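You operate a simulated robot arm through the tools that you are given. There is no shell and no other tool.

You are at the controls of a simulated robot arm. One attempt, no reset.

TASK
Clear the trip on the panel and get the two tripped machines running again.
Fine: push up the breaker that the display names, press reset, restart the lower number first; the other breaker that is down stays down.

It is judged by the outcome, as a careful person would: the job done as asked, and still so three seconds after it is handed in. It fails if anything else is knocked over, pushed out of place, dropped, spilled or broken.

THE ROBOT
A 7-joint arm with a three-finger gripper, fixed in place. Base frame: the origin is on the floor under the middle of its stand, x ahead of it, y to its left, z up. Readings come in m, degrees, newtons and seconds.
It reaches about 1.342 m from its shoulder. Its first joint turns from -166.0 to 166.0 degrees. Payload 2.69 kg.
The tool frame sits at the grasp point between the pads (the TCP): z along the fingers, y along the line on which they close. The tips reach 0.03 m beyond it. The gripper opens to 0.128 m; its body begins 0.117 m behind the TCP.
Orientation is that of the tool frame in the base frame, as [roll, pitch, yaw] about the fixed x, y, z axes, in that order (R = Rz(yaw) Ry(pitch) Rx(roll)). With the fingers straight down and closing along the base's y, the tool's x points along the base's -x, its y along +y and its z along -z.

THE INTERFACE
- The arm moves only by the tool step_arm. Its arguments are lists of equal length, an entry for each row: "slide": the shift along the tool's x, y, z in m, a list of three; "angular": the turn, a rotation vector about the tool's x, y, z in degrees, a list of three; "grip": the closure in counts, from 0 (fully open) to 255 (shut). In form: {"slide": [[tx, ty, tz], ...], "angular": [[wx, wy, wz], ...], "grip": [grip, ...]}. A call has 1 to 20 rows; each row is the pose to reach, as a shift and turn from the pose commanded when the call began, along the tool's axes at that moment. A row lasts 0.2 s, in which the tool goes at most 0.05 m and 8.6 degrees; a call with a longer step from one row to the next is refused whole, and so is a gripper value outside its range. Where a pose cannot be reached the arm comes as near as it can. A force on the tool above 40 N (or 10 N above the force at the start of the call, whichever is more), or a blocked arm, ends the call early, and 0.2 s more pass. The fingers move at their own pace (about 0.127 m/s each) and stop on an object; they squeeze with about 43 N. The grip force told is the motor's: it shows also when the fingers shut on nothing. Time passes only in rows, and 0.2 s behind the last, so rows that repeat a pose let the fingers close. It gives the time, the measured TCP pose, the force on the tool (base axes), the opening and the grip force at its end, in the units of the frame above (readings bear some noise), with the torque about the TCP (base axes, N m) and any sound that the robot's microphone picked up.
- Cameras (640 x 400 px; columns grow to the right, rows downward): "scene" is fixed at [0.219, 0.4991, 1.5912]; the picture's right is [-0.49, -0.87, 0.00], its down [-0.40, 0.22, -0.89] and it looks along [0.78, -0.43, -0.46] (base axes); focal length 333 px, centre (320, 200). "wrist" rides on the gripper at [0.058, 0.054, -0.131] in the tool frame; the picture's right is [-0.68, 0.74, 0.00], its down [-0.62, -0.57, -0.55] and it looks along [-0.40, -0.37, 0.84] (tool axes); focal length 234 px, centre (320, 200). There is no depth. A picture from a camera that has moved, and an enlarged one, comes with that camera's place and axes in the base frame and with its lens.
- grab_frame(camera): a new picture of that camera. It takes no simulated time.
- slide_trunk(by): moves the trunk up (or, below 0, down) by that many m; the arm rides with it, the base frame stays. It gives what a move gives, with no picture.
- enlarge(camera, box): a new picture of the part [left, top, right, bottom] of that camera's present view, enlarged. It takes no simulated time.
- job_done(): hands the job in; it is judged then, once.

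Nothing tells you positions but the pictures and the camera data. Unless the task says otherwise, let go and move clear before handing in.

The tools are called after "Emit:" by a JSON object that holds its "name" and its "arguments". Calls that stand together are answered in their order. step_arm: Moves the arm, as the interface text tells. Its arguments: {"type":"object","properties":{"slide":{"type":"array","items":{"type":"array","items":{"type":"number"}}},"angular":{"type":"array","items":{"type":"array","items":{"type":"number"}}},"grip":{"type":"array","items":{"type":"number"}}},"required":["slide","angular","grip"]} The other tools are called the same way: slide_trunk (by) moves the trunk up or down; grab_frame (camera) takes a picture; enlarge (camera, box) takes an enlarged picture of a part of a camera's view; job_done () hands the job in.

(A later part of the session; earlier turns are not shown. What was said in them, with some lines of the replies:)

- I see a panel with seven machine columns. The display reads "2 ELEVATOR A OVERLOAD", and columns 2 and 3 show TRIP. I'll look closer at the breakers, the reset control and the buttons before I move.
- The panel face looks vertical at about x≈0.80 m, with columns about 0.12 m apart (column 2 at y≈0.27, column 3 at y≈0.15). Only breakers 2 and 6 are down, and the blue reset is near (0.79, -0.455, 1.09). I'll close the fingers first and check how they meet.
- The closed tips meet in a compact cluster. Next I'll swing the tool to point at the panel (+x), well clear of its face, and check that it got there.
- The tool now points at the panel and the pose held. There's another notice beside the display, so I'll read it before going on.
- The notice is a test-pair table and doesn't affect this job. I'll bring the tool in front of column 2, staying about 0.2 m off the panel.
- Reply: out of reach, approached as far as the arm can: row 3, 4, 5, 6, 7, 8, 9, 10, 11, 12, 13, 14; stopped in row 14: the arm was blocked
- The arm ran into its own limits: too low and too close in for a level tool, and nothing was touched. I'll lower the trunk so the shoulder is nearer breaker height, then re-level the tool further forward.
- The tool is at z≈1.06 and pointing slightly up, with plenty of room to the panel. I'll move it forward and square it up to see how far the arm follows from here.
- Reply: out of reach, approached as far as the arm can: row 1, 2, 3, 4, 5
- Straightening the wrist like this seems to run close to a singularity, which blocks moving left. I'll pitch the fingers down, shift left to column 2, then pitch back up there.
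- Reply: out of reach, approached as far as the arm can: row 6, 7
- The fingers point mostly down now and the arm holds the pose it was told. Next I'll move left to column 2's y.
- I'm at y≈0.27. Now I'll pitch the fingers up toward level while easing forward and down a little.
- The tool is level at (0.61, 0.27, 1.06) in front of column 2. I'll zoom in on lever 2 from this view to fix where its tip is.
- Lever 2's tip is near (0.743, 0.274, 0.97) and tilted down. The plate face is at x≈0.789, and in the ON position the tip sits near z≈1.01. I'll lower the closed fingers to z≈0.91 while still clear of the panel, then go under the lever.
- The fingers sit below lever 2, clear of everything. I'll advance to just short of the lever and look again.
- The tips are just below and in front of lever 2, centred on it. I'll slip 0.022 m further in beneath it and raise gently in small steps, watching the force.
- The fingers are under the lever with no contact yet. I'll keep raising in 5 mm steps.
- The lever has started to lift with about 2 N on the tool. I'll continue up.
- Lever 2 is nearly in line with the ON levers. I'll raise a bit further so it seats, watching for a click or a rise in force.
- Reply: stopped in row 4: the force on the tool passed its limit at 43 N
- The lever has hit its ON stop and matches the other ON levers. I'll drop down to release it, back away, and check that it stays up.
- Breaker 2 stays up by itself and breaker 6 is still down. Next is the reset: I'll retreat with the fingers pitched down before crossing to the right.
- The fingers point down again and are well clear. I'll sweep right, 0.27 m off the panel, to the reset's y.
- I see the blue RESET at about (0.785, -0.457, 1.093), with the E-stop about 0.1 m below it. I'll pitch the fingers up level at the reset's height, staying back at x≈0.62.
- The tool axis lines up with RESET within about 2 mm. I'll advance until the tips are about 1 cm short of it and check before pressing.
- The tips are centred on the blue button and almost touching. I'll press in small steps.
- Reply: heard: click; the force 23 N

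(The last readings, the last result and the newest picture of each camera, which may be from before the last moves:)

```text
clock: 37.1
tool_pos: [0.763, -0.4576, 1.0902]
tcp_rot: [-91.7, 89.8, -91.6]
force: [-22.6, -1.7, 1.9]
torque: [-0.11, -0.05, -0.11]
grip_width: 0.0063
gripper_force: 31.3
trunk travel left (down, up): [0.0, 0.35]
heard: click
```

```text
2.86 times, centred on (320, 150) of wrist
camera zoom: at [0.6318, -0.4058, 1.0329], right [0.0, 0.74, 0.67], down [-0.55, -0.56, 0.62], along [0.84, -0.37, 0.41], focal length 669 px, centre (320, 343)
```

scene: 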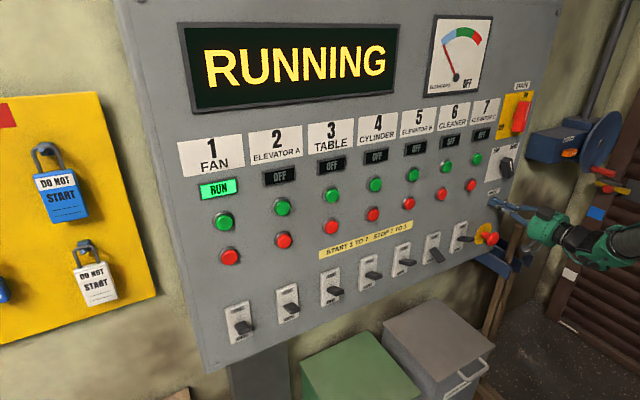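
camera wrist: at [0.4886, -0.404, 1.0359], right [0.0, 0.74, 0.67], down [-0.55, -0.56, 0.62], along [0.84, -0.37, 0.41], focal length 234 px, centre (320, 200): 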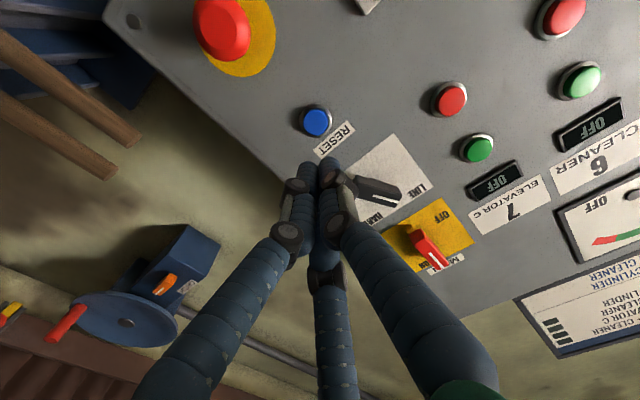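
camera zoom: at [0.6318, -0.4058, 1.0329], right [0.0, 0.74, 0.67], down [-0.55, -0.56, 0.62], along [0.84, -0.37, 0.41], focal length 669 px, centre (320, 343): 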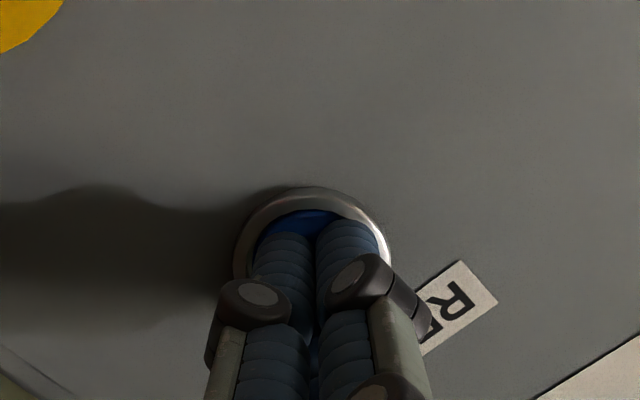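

A click: the display now reads RUNNING, and machines 2 and 3 have gone from TRIP to OFF. I'll back straight off the button and pitch the fingers down to travel to column 2.

Emit:
{"name": "step_arm", "arguments": {"slide": [[0, 0, -0.02], [0, 0, -0.06], [0, 0, -0.1], [0, 0, -0.143], [0, 0, -0.143]], "angular": [[0, 0, 0], [0, 0, 0], [0, 0, 0], [0, 0, 0], [0, 0, 0]], "grip": [255, 255, 255, 255, 255]}}

Emit:
{"name": "grab_frame", "arguments": {"camera": "scene"}}

```text
clock: 38.3
tool_pos: [0.6185, -0.4552, 1.0898]
tcp_rot: [-104.2, 89.8, -104.2]
force: [0.0, 0.4, -0.9]
torque: [0.01, 0.03, 0.03]
grip_width: 0.0023
gripper_force: 31.3
trunk travel left (down, up): [0.0, 0.35]
```

```text
taken
```

scene: 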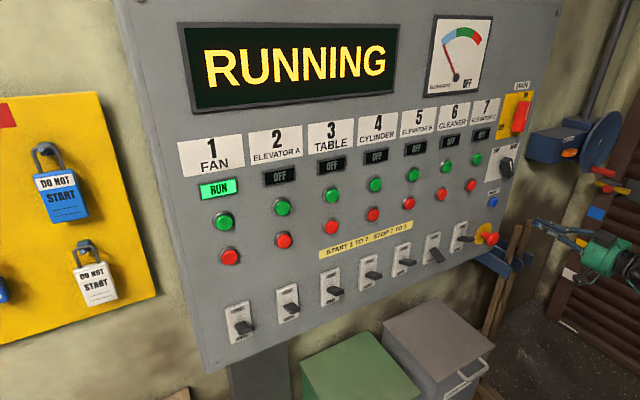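

Reset is done and the tool is clear. I'll pitch down and rise for the trip back to the left.

Emit:
{"name": "step_arm", "arguments": {"slide": [[-0.012, 0, -0.01], [-0.024, 0, -0.02], [-0.036, 0, -0.03], [-0.048, 0, -0.04], [-0.06, 0, -0.05], [-0.072, 0, -0.06], [-0.084, 0, -0.07], [-0.096, 0, -0.08], [-0.108, 0, -0.09], [-0.12, 0, -0.1], [-0.12, 0, -0.1]], "angular": [[0, 7.5, 0], [0, 15, 0], [0, 22.5, 0], [0, 30, 0], [0, 37.5, 0], [0, 45, 0], [0, 52.5, 0], [0, 60, 0], [0, 67.5, 0], [0, 75, 0], [0, 75, 0]], "grip": [255, 255, 255, 255, 255, 255, 255, 255, 255, 255, 255]}}

```text
clock: 40.7
tool_pos: [0.5213, -0.4562, 1.2109]
tcp_rot: [-179.7, 14.9, 180.0]
force: [-0.4, 0.0, -0.3]
torque: [0.0, 0.02, 0.01]
grip_width: 0.0019
gripper_force: 31.3
trunk travel left (down, up): [0.0, 0.35]
```

Emit:
{"name": "step_arm", "arguments": {"slide": [[0, 0.04, 0], [0, 0.08, 0], [0, 0.12, 0], [0, 0.16, 0], [0, 0.2, 0], [0, 0.24, 0], [0, 0.28, 0], [0, 0.32, 0], [0, 0.36, 0], [0, 0.4, 0], [0, 0.44, 0], [0, 0.48, 0], [0, 0.52, 0], [0, 0.56, 0], [0, 0.6, 0], [0, 0.64, 0], [0, 0.68, 0], [0, 0.72, 0], [0, 0.73, 0], [0, 0.73, 0]], "angular": [[0, 0, 0], [0, 0, 0], [0, 0, 0], [0, 0, 0], [0, 0, 0], [0, 0, 0], [0, 0, 0], [0, 0, 0], [0, 0, 0], [0, 0, 0], [0, 0, 0], [0, 0, 0], [0, 0, 0], [0, 0, 0], [0, 0, 0], [0, 0, 0], [0, 0, 0], [0, 0, 0], [0, 0, 0], [0, 0, 0]], "grip": [255, 255, 255, 255, 255, 255, 255, 255, 255, 255, 255, 255, 255, 255, 255, 255, 255, 255, 255, 255]}}

Emit:
{"name": "grab_frame", "arguments": {"camera": "scene"}}

```text
clock: 44.9
tool_pos: [0.5216, 0.2747, 1.2088]
tcp_rot: [-179.7, 15.1, 179.9]
force: [0.0, -0.5, 0.7]
torque: [0.01, -0.01, 0.01]
grip_width: 0.0023
gripper_force: 31.4
trunk travel left (down, up): [0.0, 0.35]
```

```text
taken
```

scene: 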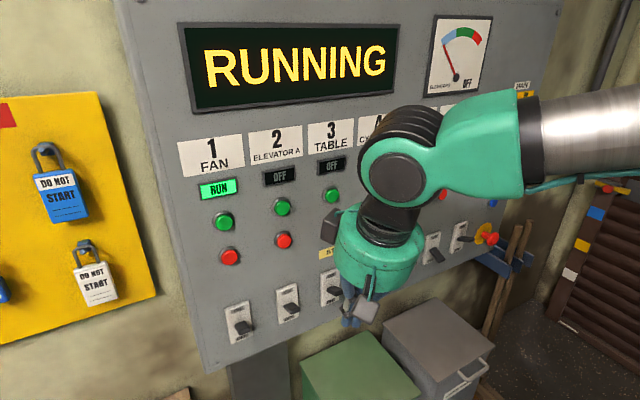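

I'm back in front of column 2 with the display still showing RUNNING. Now I'll pitch up to level at start button height (z≈1.26).

Emit:
{"name": "step_arm", "arguments": {"slide": [[-0.0108, 0, -0.0024], [-0.0216, 0, -0.0048], [-0.0324, 0, -0.0072], [-0.0432, 0, -0.0096], [-0.054, 0, -0.012], [-0.0648, 0, -0.0144], [-0.0756, 0, -0.0168], [-0.0864, 0, -0.0192], [-0.0972, 0, -0.0216], [-0.1079, 0, -0.0239], [-0.1079, 0, -0.0239]], "angular": [[0, -7.5, 0], [0, -15, 0], [0, -22.5, 0], [0, -30, 0], [0, -37.5, 0], [0, -45, 0], [0, -52.5, 0], [0, -60, 0], [0, -67.5, 0], [0, -75, 0], [0, -75, 0]], "grip": [255, 255, 255, 255, 255, 255, 255, 255, 255, 255, 255]}}

Emit:
{"name": "grab_frame", "arguments": {"camera": "scene"}}

Emit:
{"name": "grab_frame", "arguments": {"camera": "wrist"}}

```text
clock: 47.3
tool_pos: [0.6213, 0.2735, 1.26]
tcp_rot: [-88.2, 89.9, -88.1]
force: [-0.1, 0.5, -0.1]
torque: [0.03, -0.04, 0.04]
grip_width: 0.002
gripper_force: 31.1
trunk travel left (down, up): [0.0, 0.35]
```

```text
taken
```

scene: 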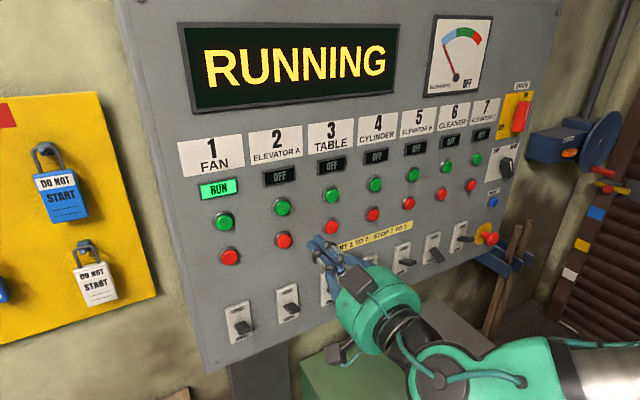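

```text
taken
camera wrist: at [0.4898, 0.3258, 1.2019], right [0.0, 0.74, 0.67], down [-0.55, -0.56, 0.62], along [0.84, -0.37, 0.41], focal length 234 px, centre (320, 200)
```

wrist: 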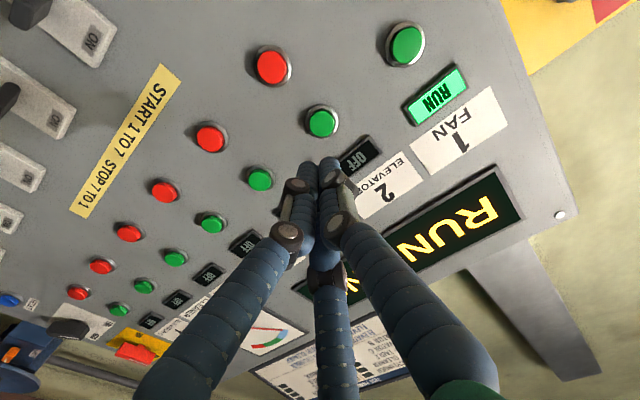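

The column 2 green button is at about (0.785, 0.275, 1.261), in line with the tool axis. I'll advance to just short of it.

Emit:
{"name": "step_arm", "arguments": {"slide": [[-0.001, 0.001, 0.03], [-0.001, 0.001, 0.06], [-0.001, 0.001, 0.09], [-0.001, 0.001, 0.112], [-0.001, 0.001, 0.12], [-0.001, 0.001, 0.12]], "angular": [[0, 0, 0], [0, 0, 0], [0, 0, 0], [0, 0, 0], [0, 0, 0], [0, 0, 0]], "grip": [255, 255, 255, 255, 255, 255]}}

Emit:
{"name": "enlarge", "arguments": {"camera": "scene", "box": [200, 150, 360, 280]}}

Emit:
{"name": "enlarge", "arguments": {"camera": "wrist", "box": [220, 80, 420, 220]}}

```text
clock: 48.7
tool_pos: [0.7399, 0.2764, 1.2589]
tcp_rot: [-108.7, 89.7, -108.8]
force: [0.1, 0.1, -0.6]
torque: [0.02, -0.01, -0.01]
grip_width: 0.0021
gripper_force: 31.2
trunk travel left (down, up): [0.0, 0.35]
```

```text
3.08 times, centred on (280, 215) of scene
camera zoom: at [0.219, 0.4991, 1.5912], right [-0.49, -0.87, 0.0], down [-0.4, 0.22, -0.89], along [0.78, -0.43, -0.46], focal length 1024 px, centre (443, 154)
```

zoom: 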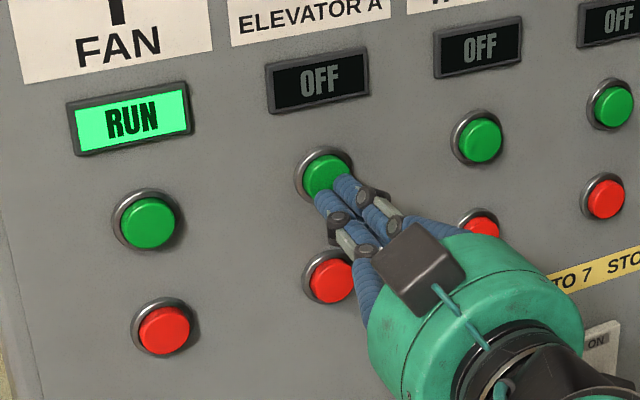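

```text
2.86 times, centred on (320, 150) of wrist
camera zoom: at [0.6091, 0.3283, 1.2016], right [0.0, 0.74, 0.67], down [-0.55, -0.56, 0.62], along [0.84, -0.37, 0.4], focal length 669 px, centre (320, 343)
```

zoom: 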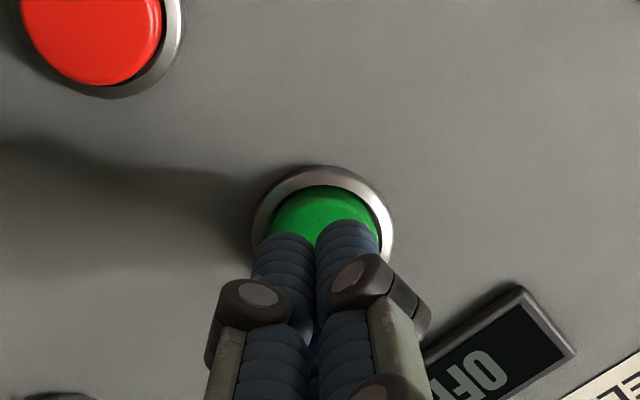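

The tips are centred on machine 2's green start button, and the red one below is clear. Pressing now.

Emit:
{"name": "step_arm", "arguments": {"slide": [[0, 0, 0.006], [0, 0, 0.012], [0, 0, 0.015], [0, 0, 0.018], [0, 0, 0.021], [0, 0, 0.023]], "angular": [[0, 0, 0], [0, 0, 0], [0, 0, 0], [0, 0, 0], [0, 0, 0], [0, 0, 0]], "grip": [255, 255, 255, 255, 255, 255]}}

Emit:
{"name": "grab_frame", "arguments": {"camera": "scene"}}

```text
clock: 50.1
tool_pos: [0.7621, 0.2766, 1.2596]
tcp_rot: [-112.6, 89.6, -112.5]
force: [-14.8, 2.6, -4.7]
torque: [0.05, 0.12, 0.04]
grip_width: 0.0058
gripper_force: 31.5
trunk travel left (down, up): [0.0, 0.35]
heard: click
```

```text
taken
```

scene: 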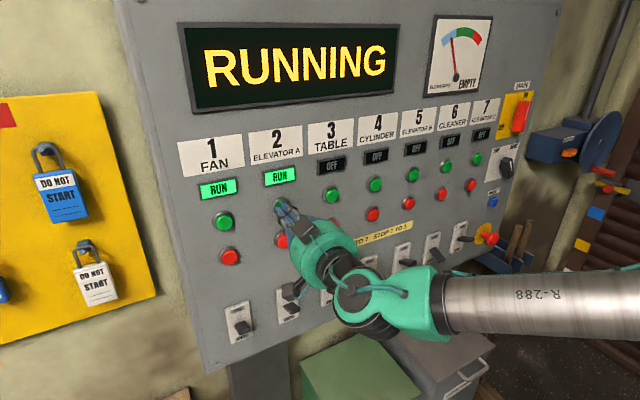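

A click, and machine 2 shows RUN. I'll back off, then slide right one column to machine 3's green button.

Emit:
{"name": "step_arm", "arguments": {"slide": [[0, 0, -0.02], [0, 0, -0.06], [0, 0, -0.1], [0, 0, -0.118], [0, 0, -0.118]], "angular": [[0, 0, 0], [0, 0, 0], [0, 0, 0], [0, 0, 0], [0, 0, 0]], "grip": [255, 255, 255, 255, 255]}}

Emit:
{"name": "grab_frame", "arguments": {"camera": "scene"}}

```text
clock: 51.3
tool_pos: [0.6443, 0.277, 1.2594]
tcp_rot: [-99.8, 89.8, -99.9]
force: [0.4, 0.0, -0.1]
torque: [-0.01, 0.02, 0.01]
grip_width: 0.002
gripper_force: 31.4
trunk travel left (down, up): [0.0, 0.35]
```

```text
taken
```

scene: 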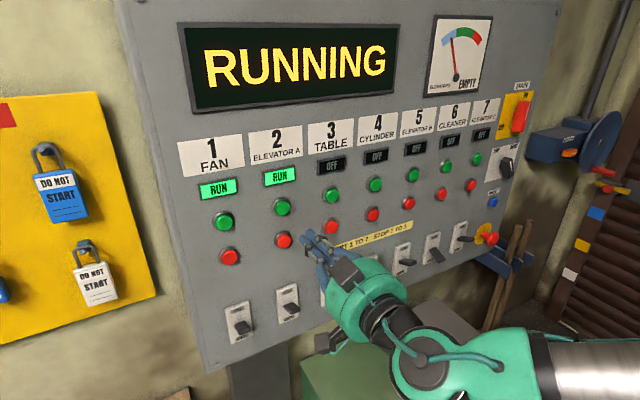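

Emit:
{"name": "step_arm", "arguments": {"slide": [[0, -0.02, 0], [0, -0.04, 0], [0, -0.06, 0], [0, -0.08, 0], [0, -0.1, 0], [0, -0.121, 0], [0, -0.121, 0]], "angular": [[0, 0, 0], [0, 0, 0], [0, 0, 0], [0, 0, 0], [0, 0, 0], [0, 0, 0], [0, 0, 0]], "grip": [255, 255, 255, 255, 255, 255, 255]}}

Emit:
{"name": "grab_frame", "arguments": {"camera": "wrist"}}

Emit:
{"name": "grab_frame", "arguments": {"camera": "scene"}}

```text
clock: 52.9
tool_pos: [0.6442, 0.1544, 1.2602]
tcp_rot: [-100.6, 89.7, -100.7]
force: [0.4, 0.8, -0.8]
torque: [0.0, 0.01, 0.06]
grip_width: 0.002
gripper_force: 31.4
trunk travel left (down, up): [0.0, 0.35]
```

```text
taken
camera wrist: at [0.5131, 0.2061, 1.2022], right [0.0, 0.74, 0.67], down [-0.55, -0.56, 0.62], along [0.84, -0.37, 0.4], focal length 234 px, centre (320, 200)
```

wrist: 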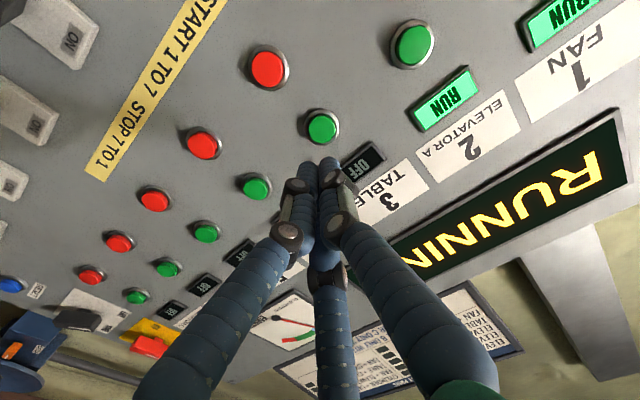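

```text
taken
```

scene: 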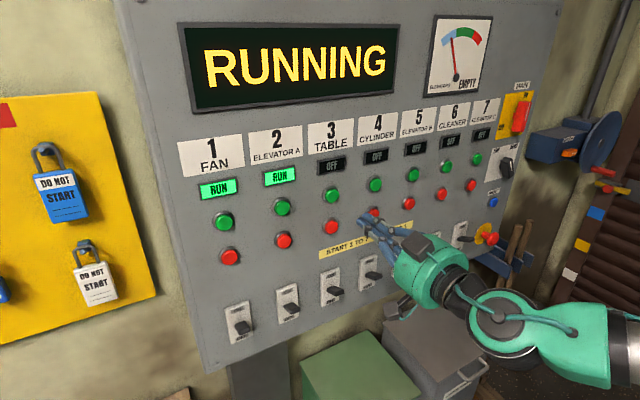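

Machine 3's green button at about (0.785, 0.155, 1.260) is in line with the tool axis. I'll advance to just short of it and check.

Emit:
{"name": "step_arm", "arguments": {"slide": [[0, 0.001, 0.03], [0, 0.001, 0.06], [0, 0.001, 0.085], [0, 0.001, 0.096], [0, 0.001, 0.096]], "angular": [[0, 0, 0], [0, 0, 0], [0, 0, 0], [0, 0, 0], [0, 0, 0]], "grip": [255, 255, 255, 255, 255]}}

Emit:
{"name": "enlarge", "arguments": {"camera": "wrist", "box": [220, 80, 420, 220]}}

Emit:
{"name": "enlarge", "arguments": {"camera": "scene", "box": [250, 140, 410, 270]}}

```text
clock: 54.1
tool_pos: [0.7419, 0.1554, 1.259]
tcp_rot: [-103.8, 89.8, -103.7]
force: [-0.1, 0.2, -0.1]
torque: [-0.01, -0.01, -0.01]
grip_width: 0.0022
gripper_force: 31.1
trunk travel left (down, up): [0.0, 0.35]
```

```text
2.86 times, centred on (320, 150) of wrist
camera zoom: at [0.6107, 0.2075, 1.2027], right [0.0, 0.74, 0.67], down [-0.55, -0.56, 0.62], along [0.84, -0.37, 0.4], focal length 669 px, centre (320, 343)
```

zoom: 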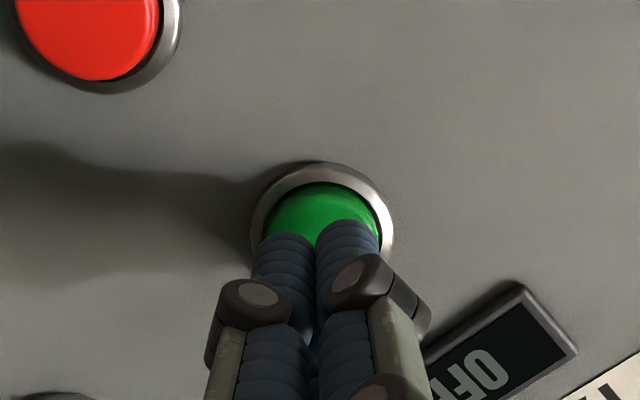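

```text
3.08 times, centred on (330, 205) of scene
camera zoom: at [0.219, 0.4991, 1.5912], right [-0.49, -0.87, 0.0], down [-0.4, 0.22, -0.89], along [0.78, -0.43, -0.46], focal length 1024 px, centre (289, 185)
```

zoom: 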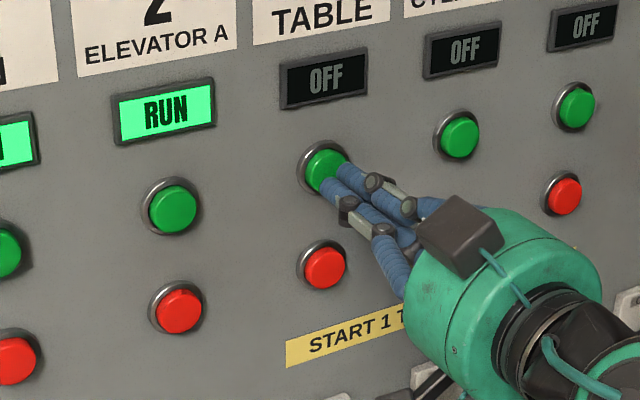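

The tips are centred on machine 3's start button, and machine 2 shows RUN. Pressing now.

Emit:
{"name": "step_arm", "arguments": {"slide": [[0, 0, 0.006], [0, 0, 0.012], [0, 0, 0.015], [0, 0, 0.018], [0, 0, 0.021], [0, 0, 0.022]], "angular": [[0, 0, 0], [0, 0, 0], [0, 0, 0], [0, 0, 0], [0, 0, 0], [0, 0, 0]], "grip": [255, 255, 255, 255, 255, 255]}}

Emit:
{"name": "grab_frame", "arguments": {"camera": "scene"}}

```text
clock: 55.5
tool_pos: [0.7627, 0.1544, 1.2607]
tcp_rot: [-100.2, 89.6, -100.3]
force: [-16.8, 0.2, -4.3]
torque: [-0.05, 0.07, -0.01]
grip_width: 0.0058
gripper_force: 31.5
trunk travel left (down, up): [0.0, 0.35]
heard: click
```

```text
taken
```

scene: 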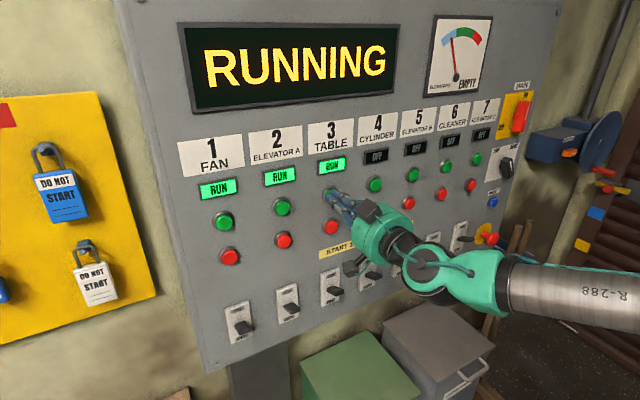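

Machine 3 shows RUN too, so machines 1, 2 and 3 are all running. I'll back off the button and move clear of the panel.

Emit:
{"name": "step_arm", "arguments": {"slide": [[0, 0, -0.02], [0, 0, -0.06], [0, 0, -0.1], [0, 0, -0.14], [0, 0, -0.16], [0, 0, -0.16]], "angular": [[0, 0, 0], [0, 0, 0], [0, 0, 0], [0, 0, 0], [0, 0, 0], [0, 0, 0]], "grip": [255, 255, 255, 255, 255, 255]}}

Emit:
{"name": "grab_frame", "arguments": {"camera": "scene"}}

Emit:
{"name": "grab_frame", "arguments": {"camera": "wrist"}}

```text
clock: 56.9
tool_pos: [0.6016, 0.1566, 1.2614]
tcp_rot: [-98.5, 89.8, -98.5]
force: [-0.8, -0.1, 1.1]
torque: [0.01, 0.02, 0.02]
grip_width: 0.0022
gripper_force: 31.8
trunk travel left (down, up): [0.0, 0.35]
```

```text
taken
```

scene: 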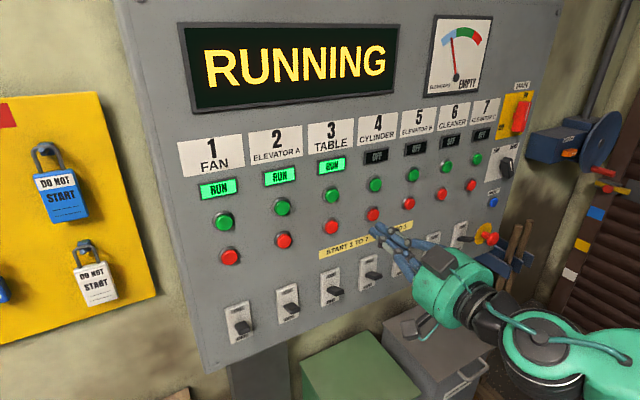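

```text
taken
camera wrist: at [0.47, 0.2085, 1.2043], right [0.0, 0.74, 0.67], down [-0.55, -0.56, 0.62], along [0.84, -0.37, 0.4], focal length 234 px, centre (320, 200)
```

wrist: 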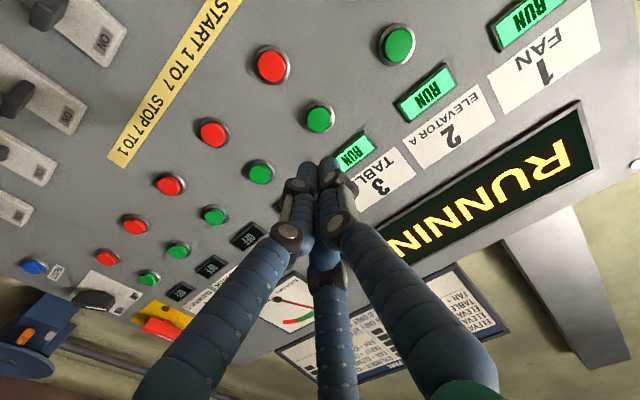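

All lit as wanted, but the gripper hides some of the breakers. I'll pitch the tool down and away to the side for a clear final look, and let a few seconds pass.

Emit:
{"name": "step_arm", "arguments": {"slide": [[-0.01, -0.02, -0.008], [-0.02, -0.04, -0.016], [-0.03, -0.06, -0.024], [-0.04, -0.08, -0.032], [-0.05, -0.1, -0.04], [-0.06, -0.12, -0.048], [-0.07, -0.14, -0.056], [-0.08, -0.16, -0.064], [-0.09, -0.18, -0.072], [-0.1, -0.2, -0.08], [-0.1, -0.23, -0.08], [-0.1, -0.26, -0.08], [-0.1, -0.3, -0.08], [-0.1, -0.34, -0.08], [-0.1, -0.38, -0.08], [-0.1, -0.42, -0.08], [-0.1, -0.46, -0.08], [-0.1, -0.5, -0.08], [-0.1, -0.5, -0.08]], "angular": [[0, 7.5, 0], [0, 15, 0], [0, 22.5, 0], [0, 30, 0], [0, 37.5, 0], [0, 45, 0], [0, 52.5, 0], [0, 60, 0], [0, 67.5, 0], [0, 75, 0], [0, 75, 0], [0, 75, 0], [0, 75, 0], [0, 75, 0], [0, 75, 0], [0, 75, 0], [0, 75, 0], [0, 75, 0], [0, 75, 0]], "grip": [255, 255, 255, 255, 255, 255, 255, 255, 255, 255, 255, 255, 255, 255, 255, 255, 255, 255, 255]}}

Emit:
{"name": "grab_frame", "arguments": {"camera": "scene"}}

Emit:
{"name": "enlarge", "arguments": {"camera": "scene", "box": [200, 120, 520, 350]}}

```text
clock: 60.9
tool_pos: [0.523, -0.3447, 1.3606]
tcp_rot: [-179.8, 14.9, 180.0]
force: [-0.3, -1.1, -0.8]
torque: [0.02, 0.03, -0.04]
grip_width: 0.002
gripper_force: 31.6
trunk travel left (down, up): [0.0, 0.35]
```

```text
taken
```

scene: 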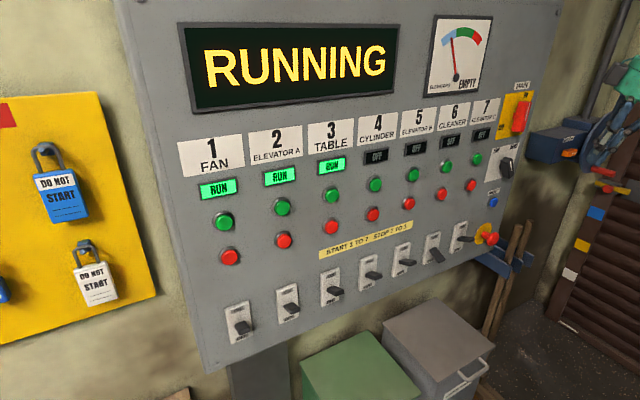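

```text
1.74 times, centred on (360, 235) of scene
camera zoom: at [0.219, 0.4991, 1.5912], right [-0.49, -0.87, 0.0], down [-0.4, 0.22, -0.89], along [0.78, -0.43, -0.46], focal length 579 px, centre (250, 139)
```

zoom: 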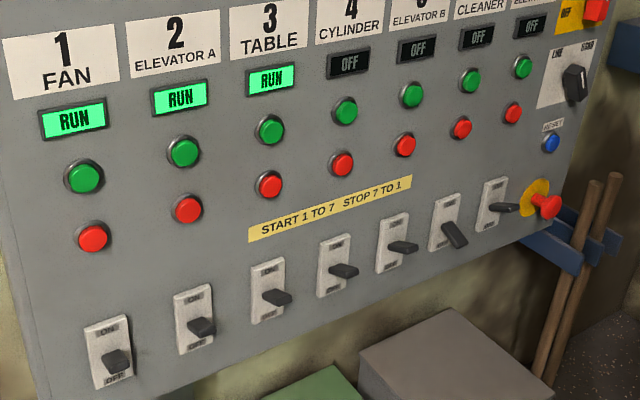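

The display reads RUNNING, machines 1, 2 and 3 show RUN, and breaker 2 is up. Breaker 6 is still down and nothing else has moved. The arm is clear of the panel, so I'm handing the job in.

Emit:
{"name": "job_done", "arguments": {}}

```text
The job is handed in.
```

The trip is cleared, and machines 2 (Elevator A) and 3 (Table) are running again. I've handed the job in, but haven't been told how it was judged.

- **Breaker:** I pushed up breaker 2, the one the display named, and it stayed up. Breaker 6 is still down, as you asked.
- **Reset:** After I pressed reset, the display changed to RUNNING and machines 2 and 3 went from TRIP to OFF.
- **Restart:** I started machine 2 first, saw it show RUN, then started machine 3. About five seconds after that last start, machines 1, 2 and 3 all still showed RUN.

Nothing else on or around the panel was moved. Early on the arm stopped at its own reach limit, so I lowered the trunk 0.15 m. It's still at that height, and the arm is clear of the panel.
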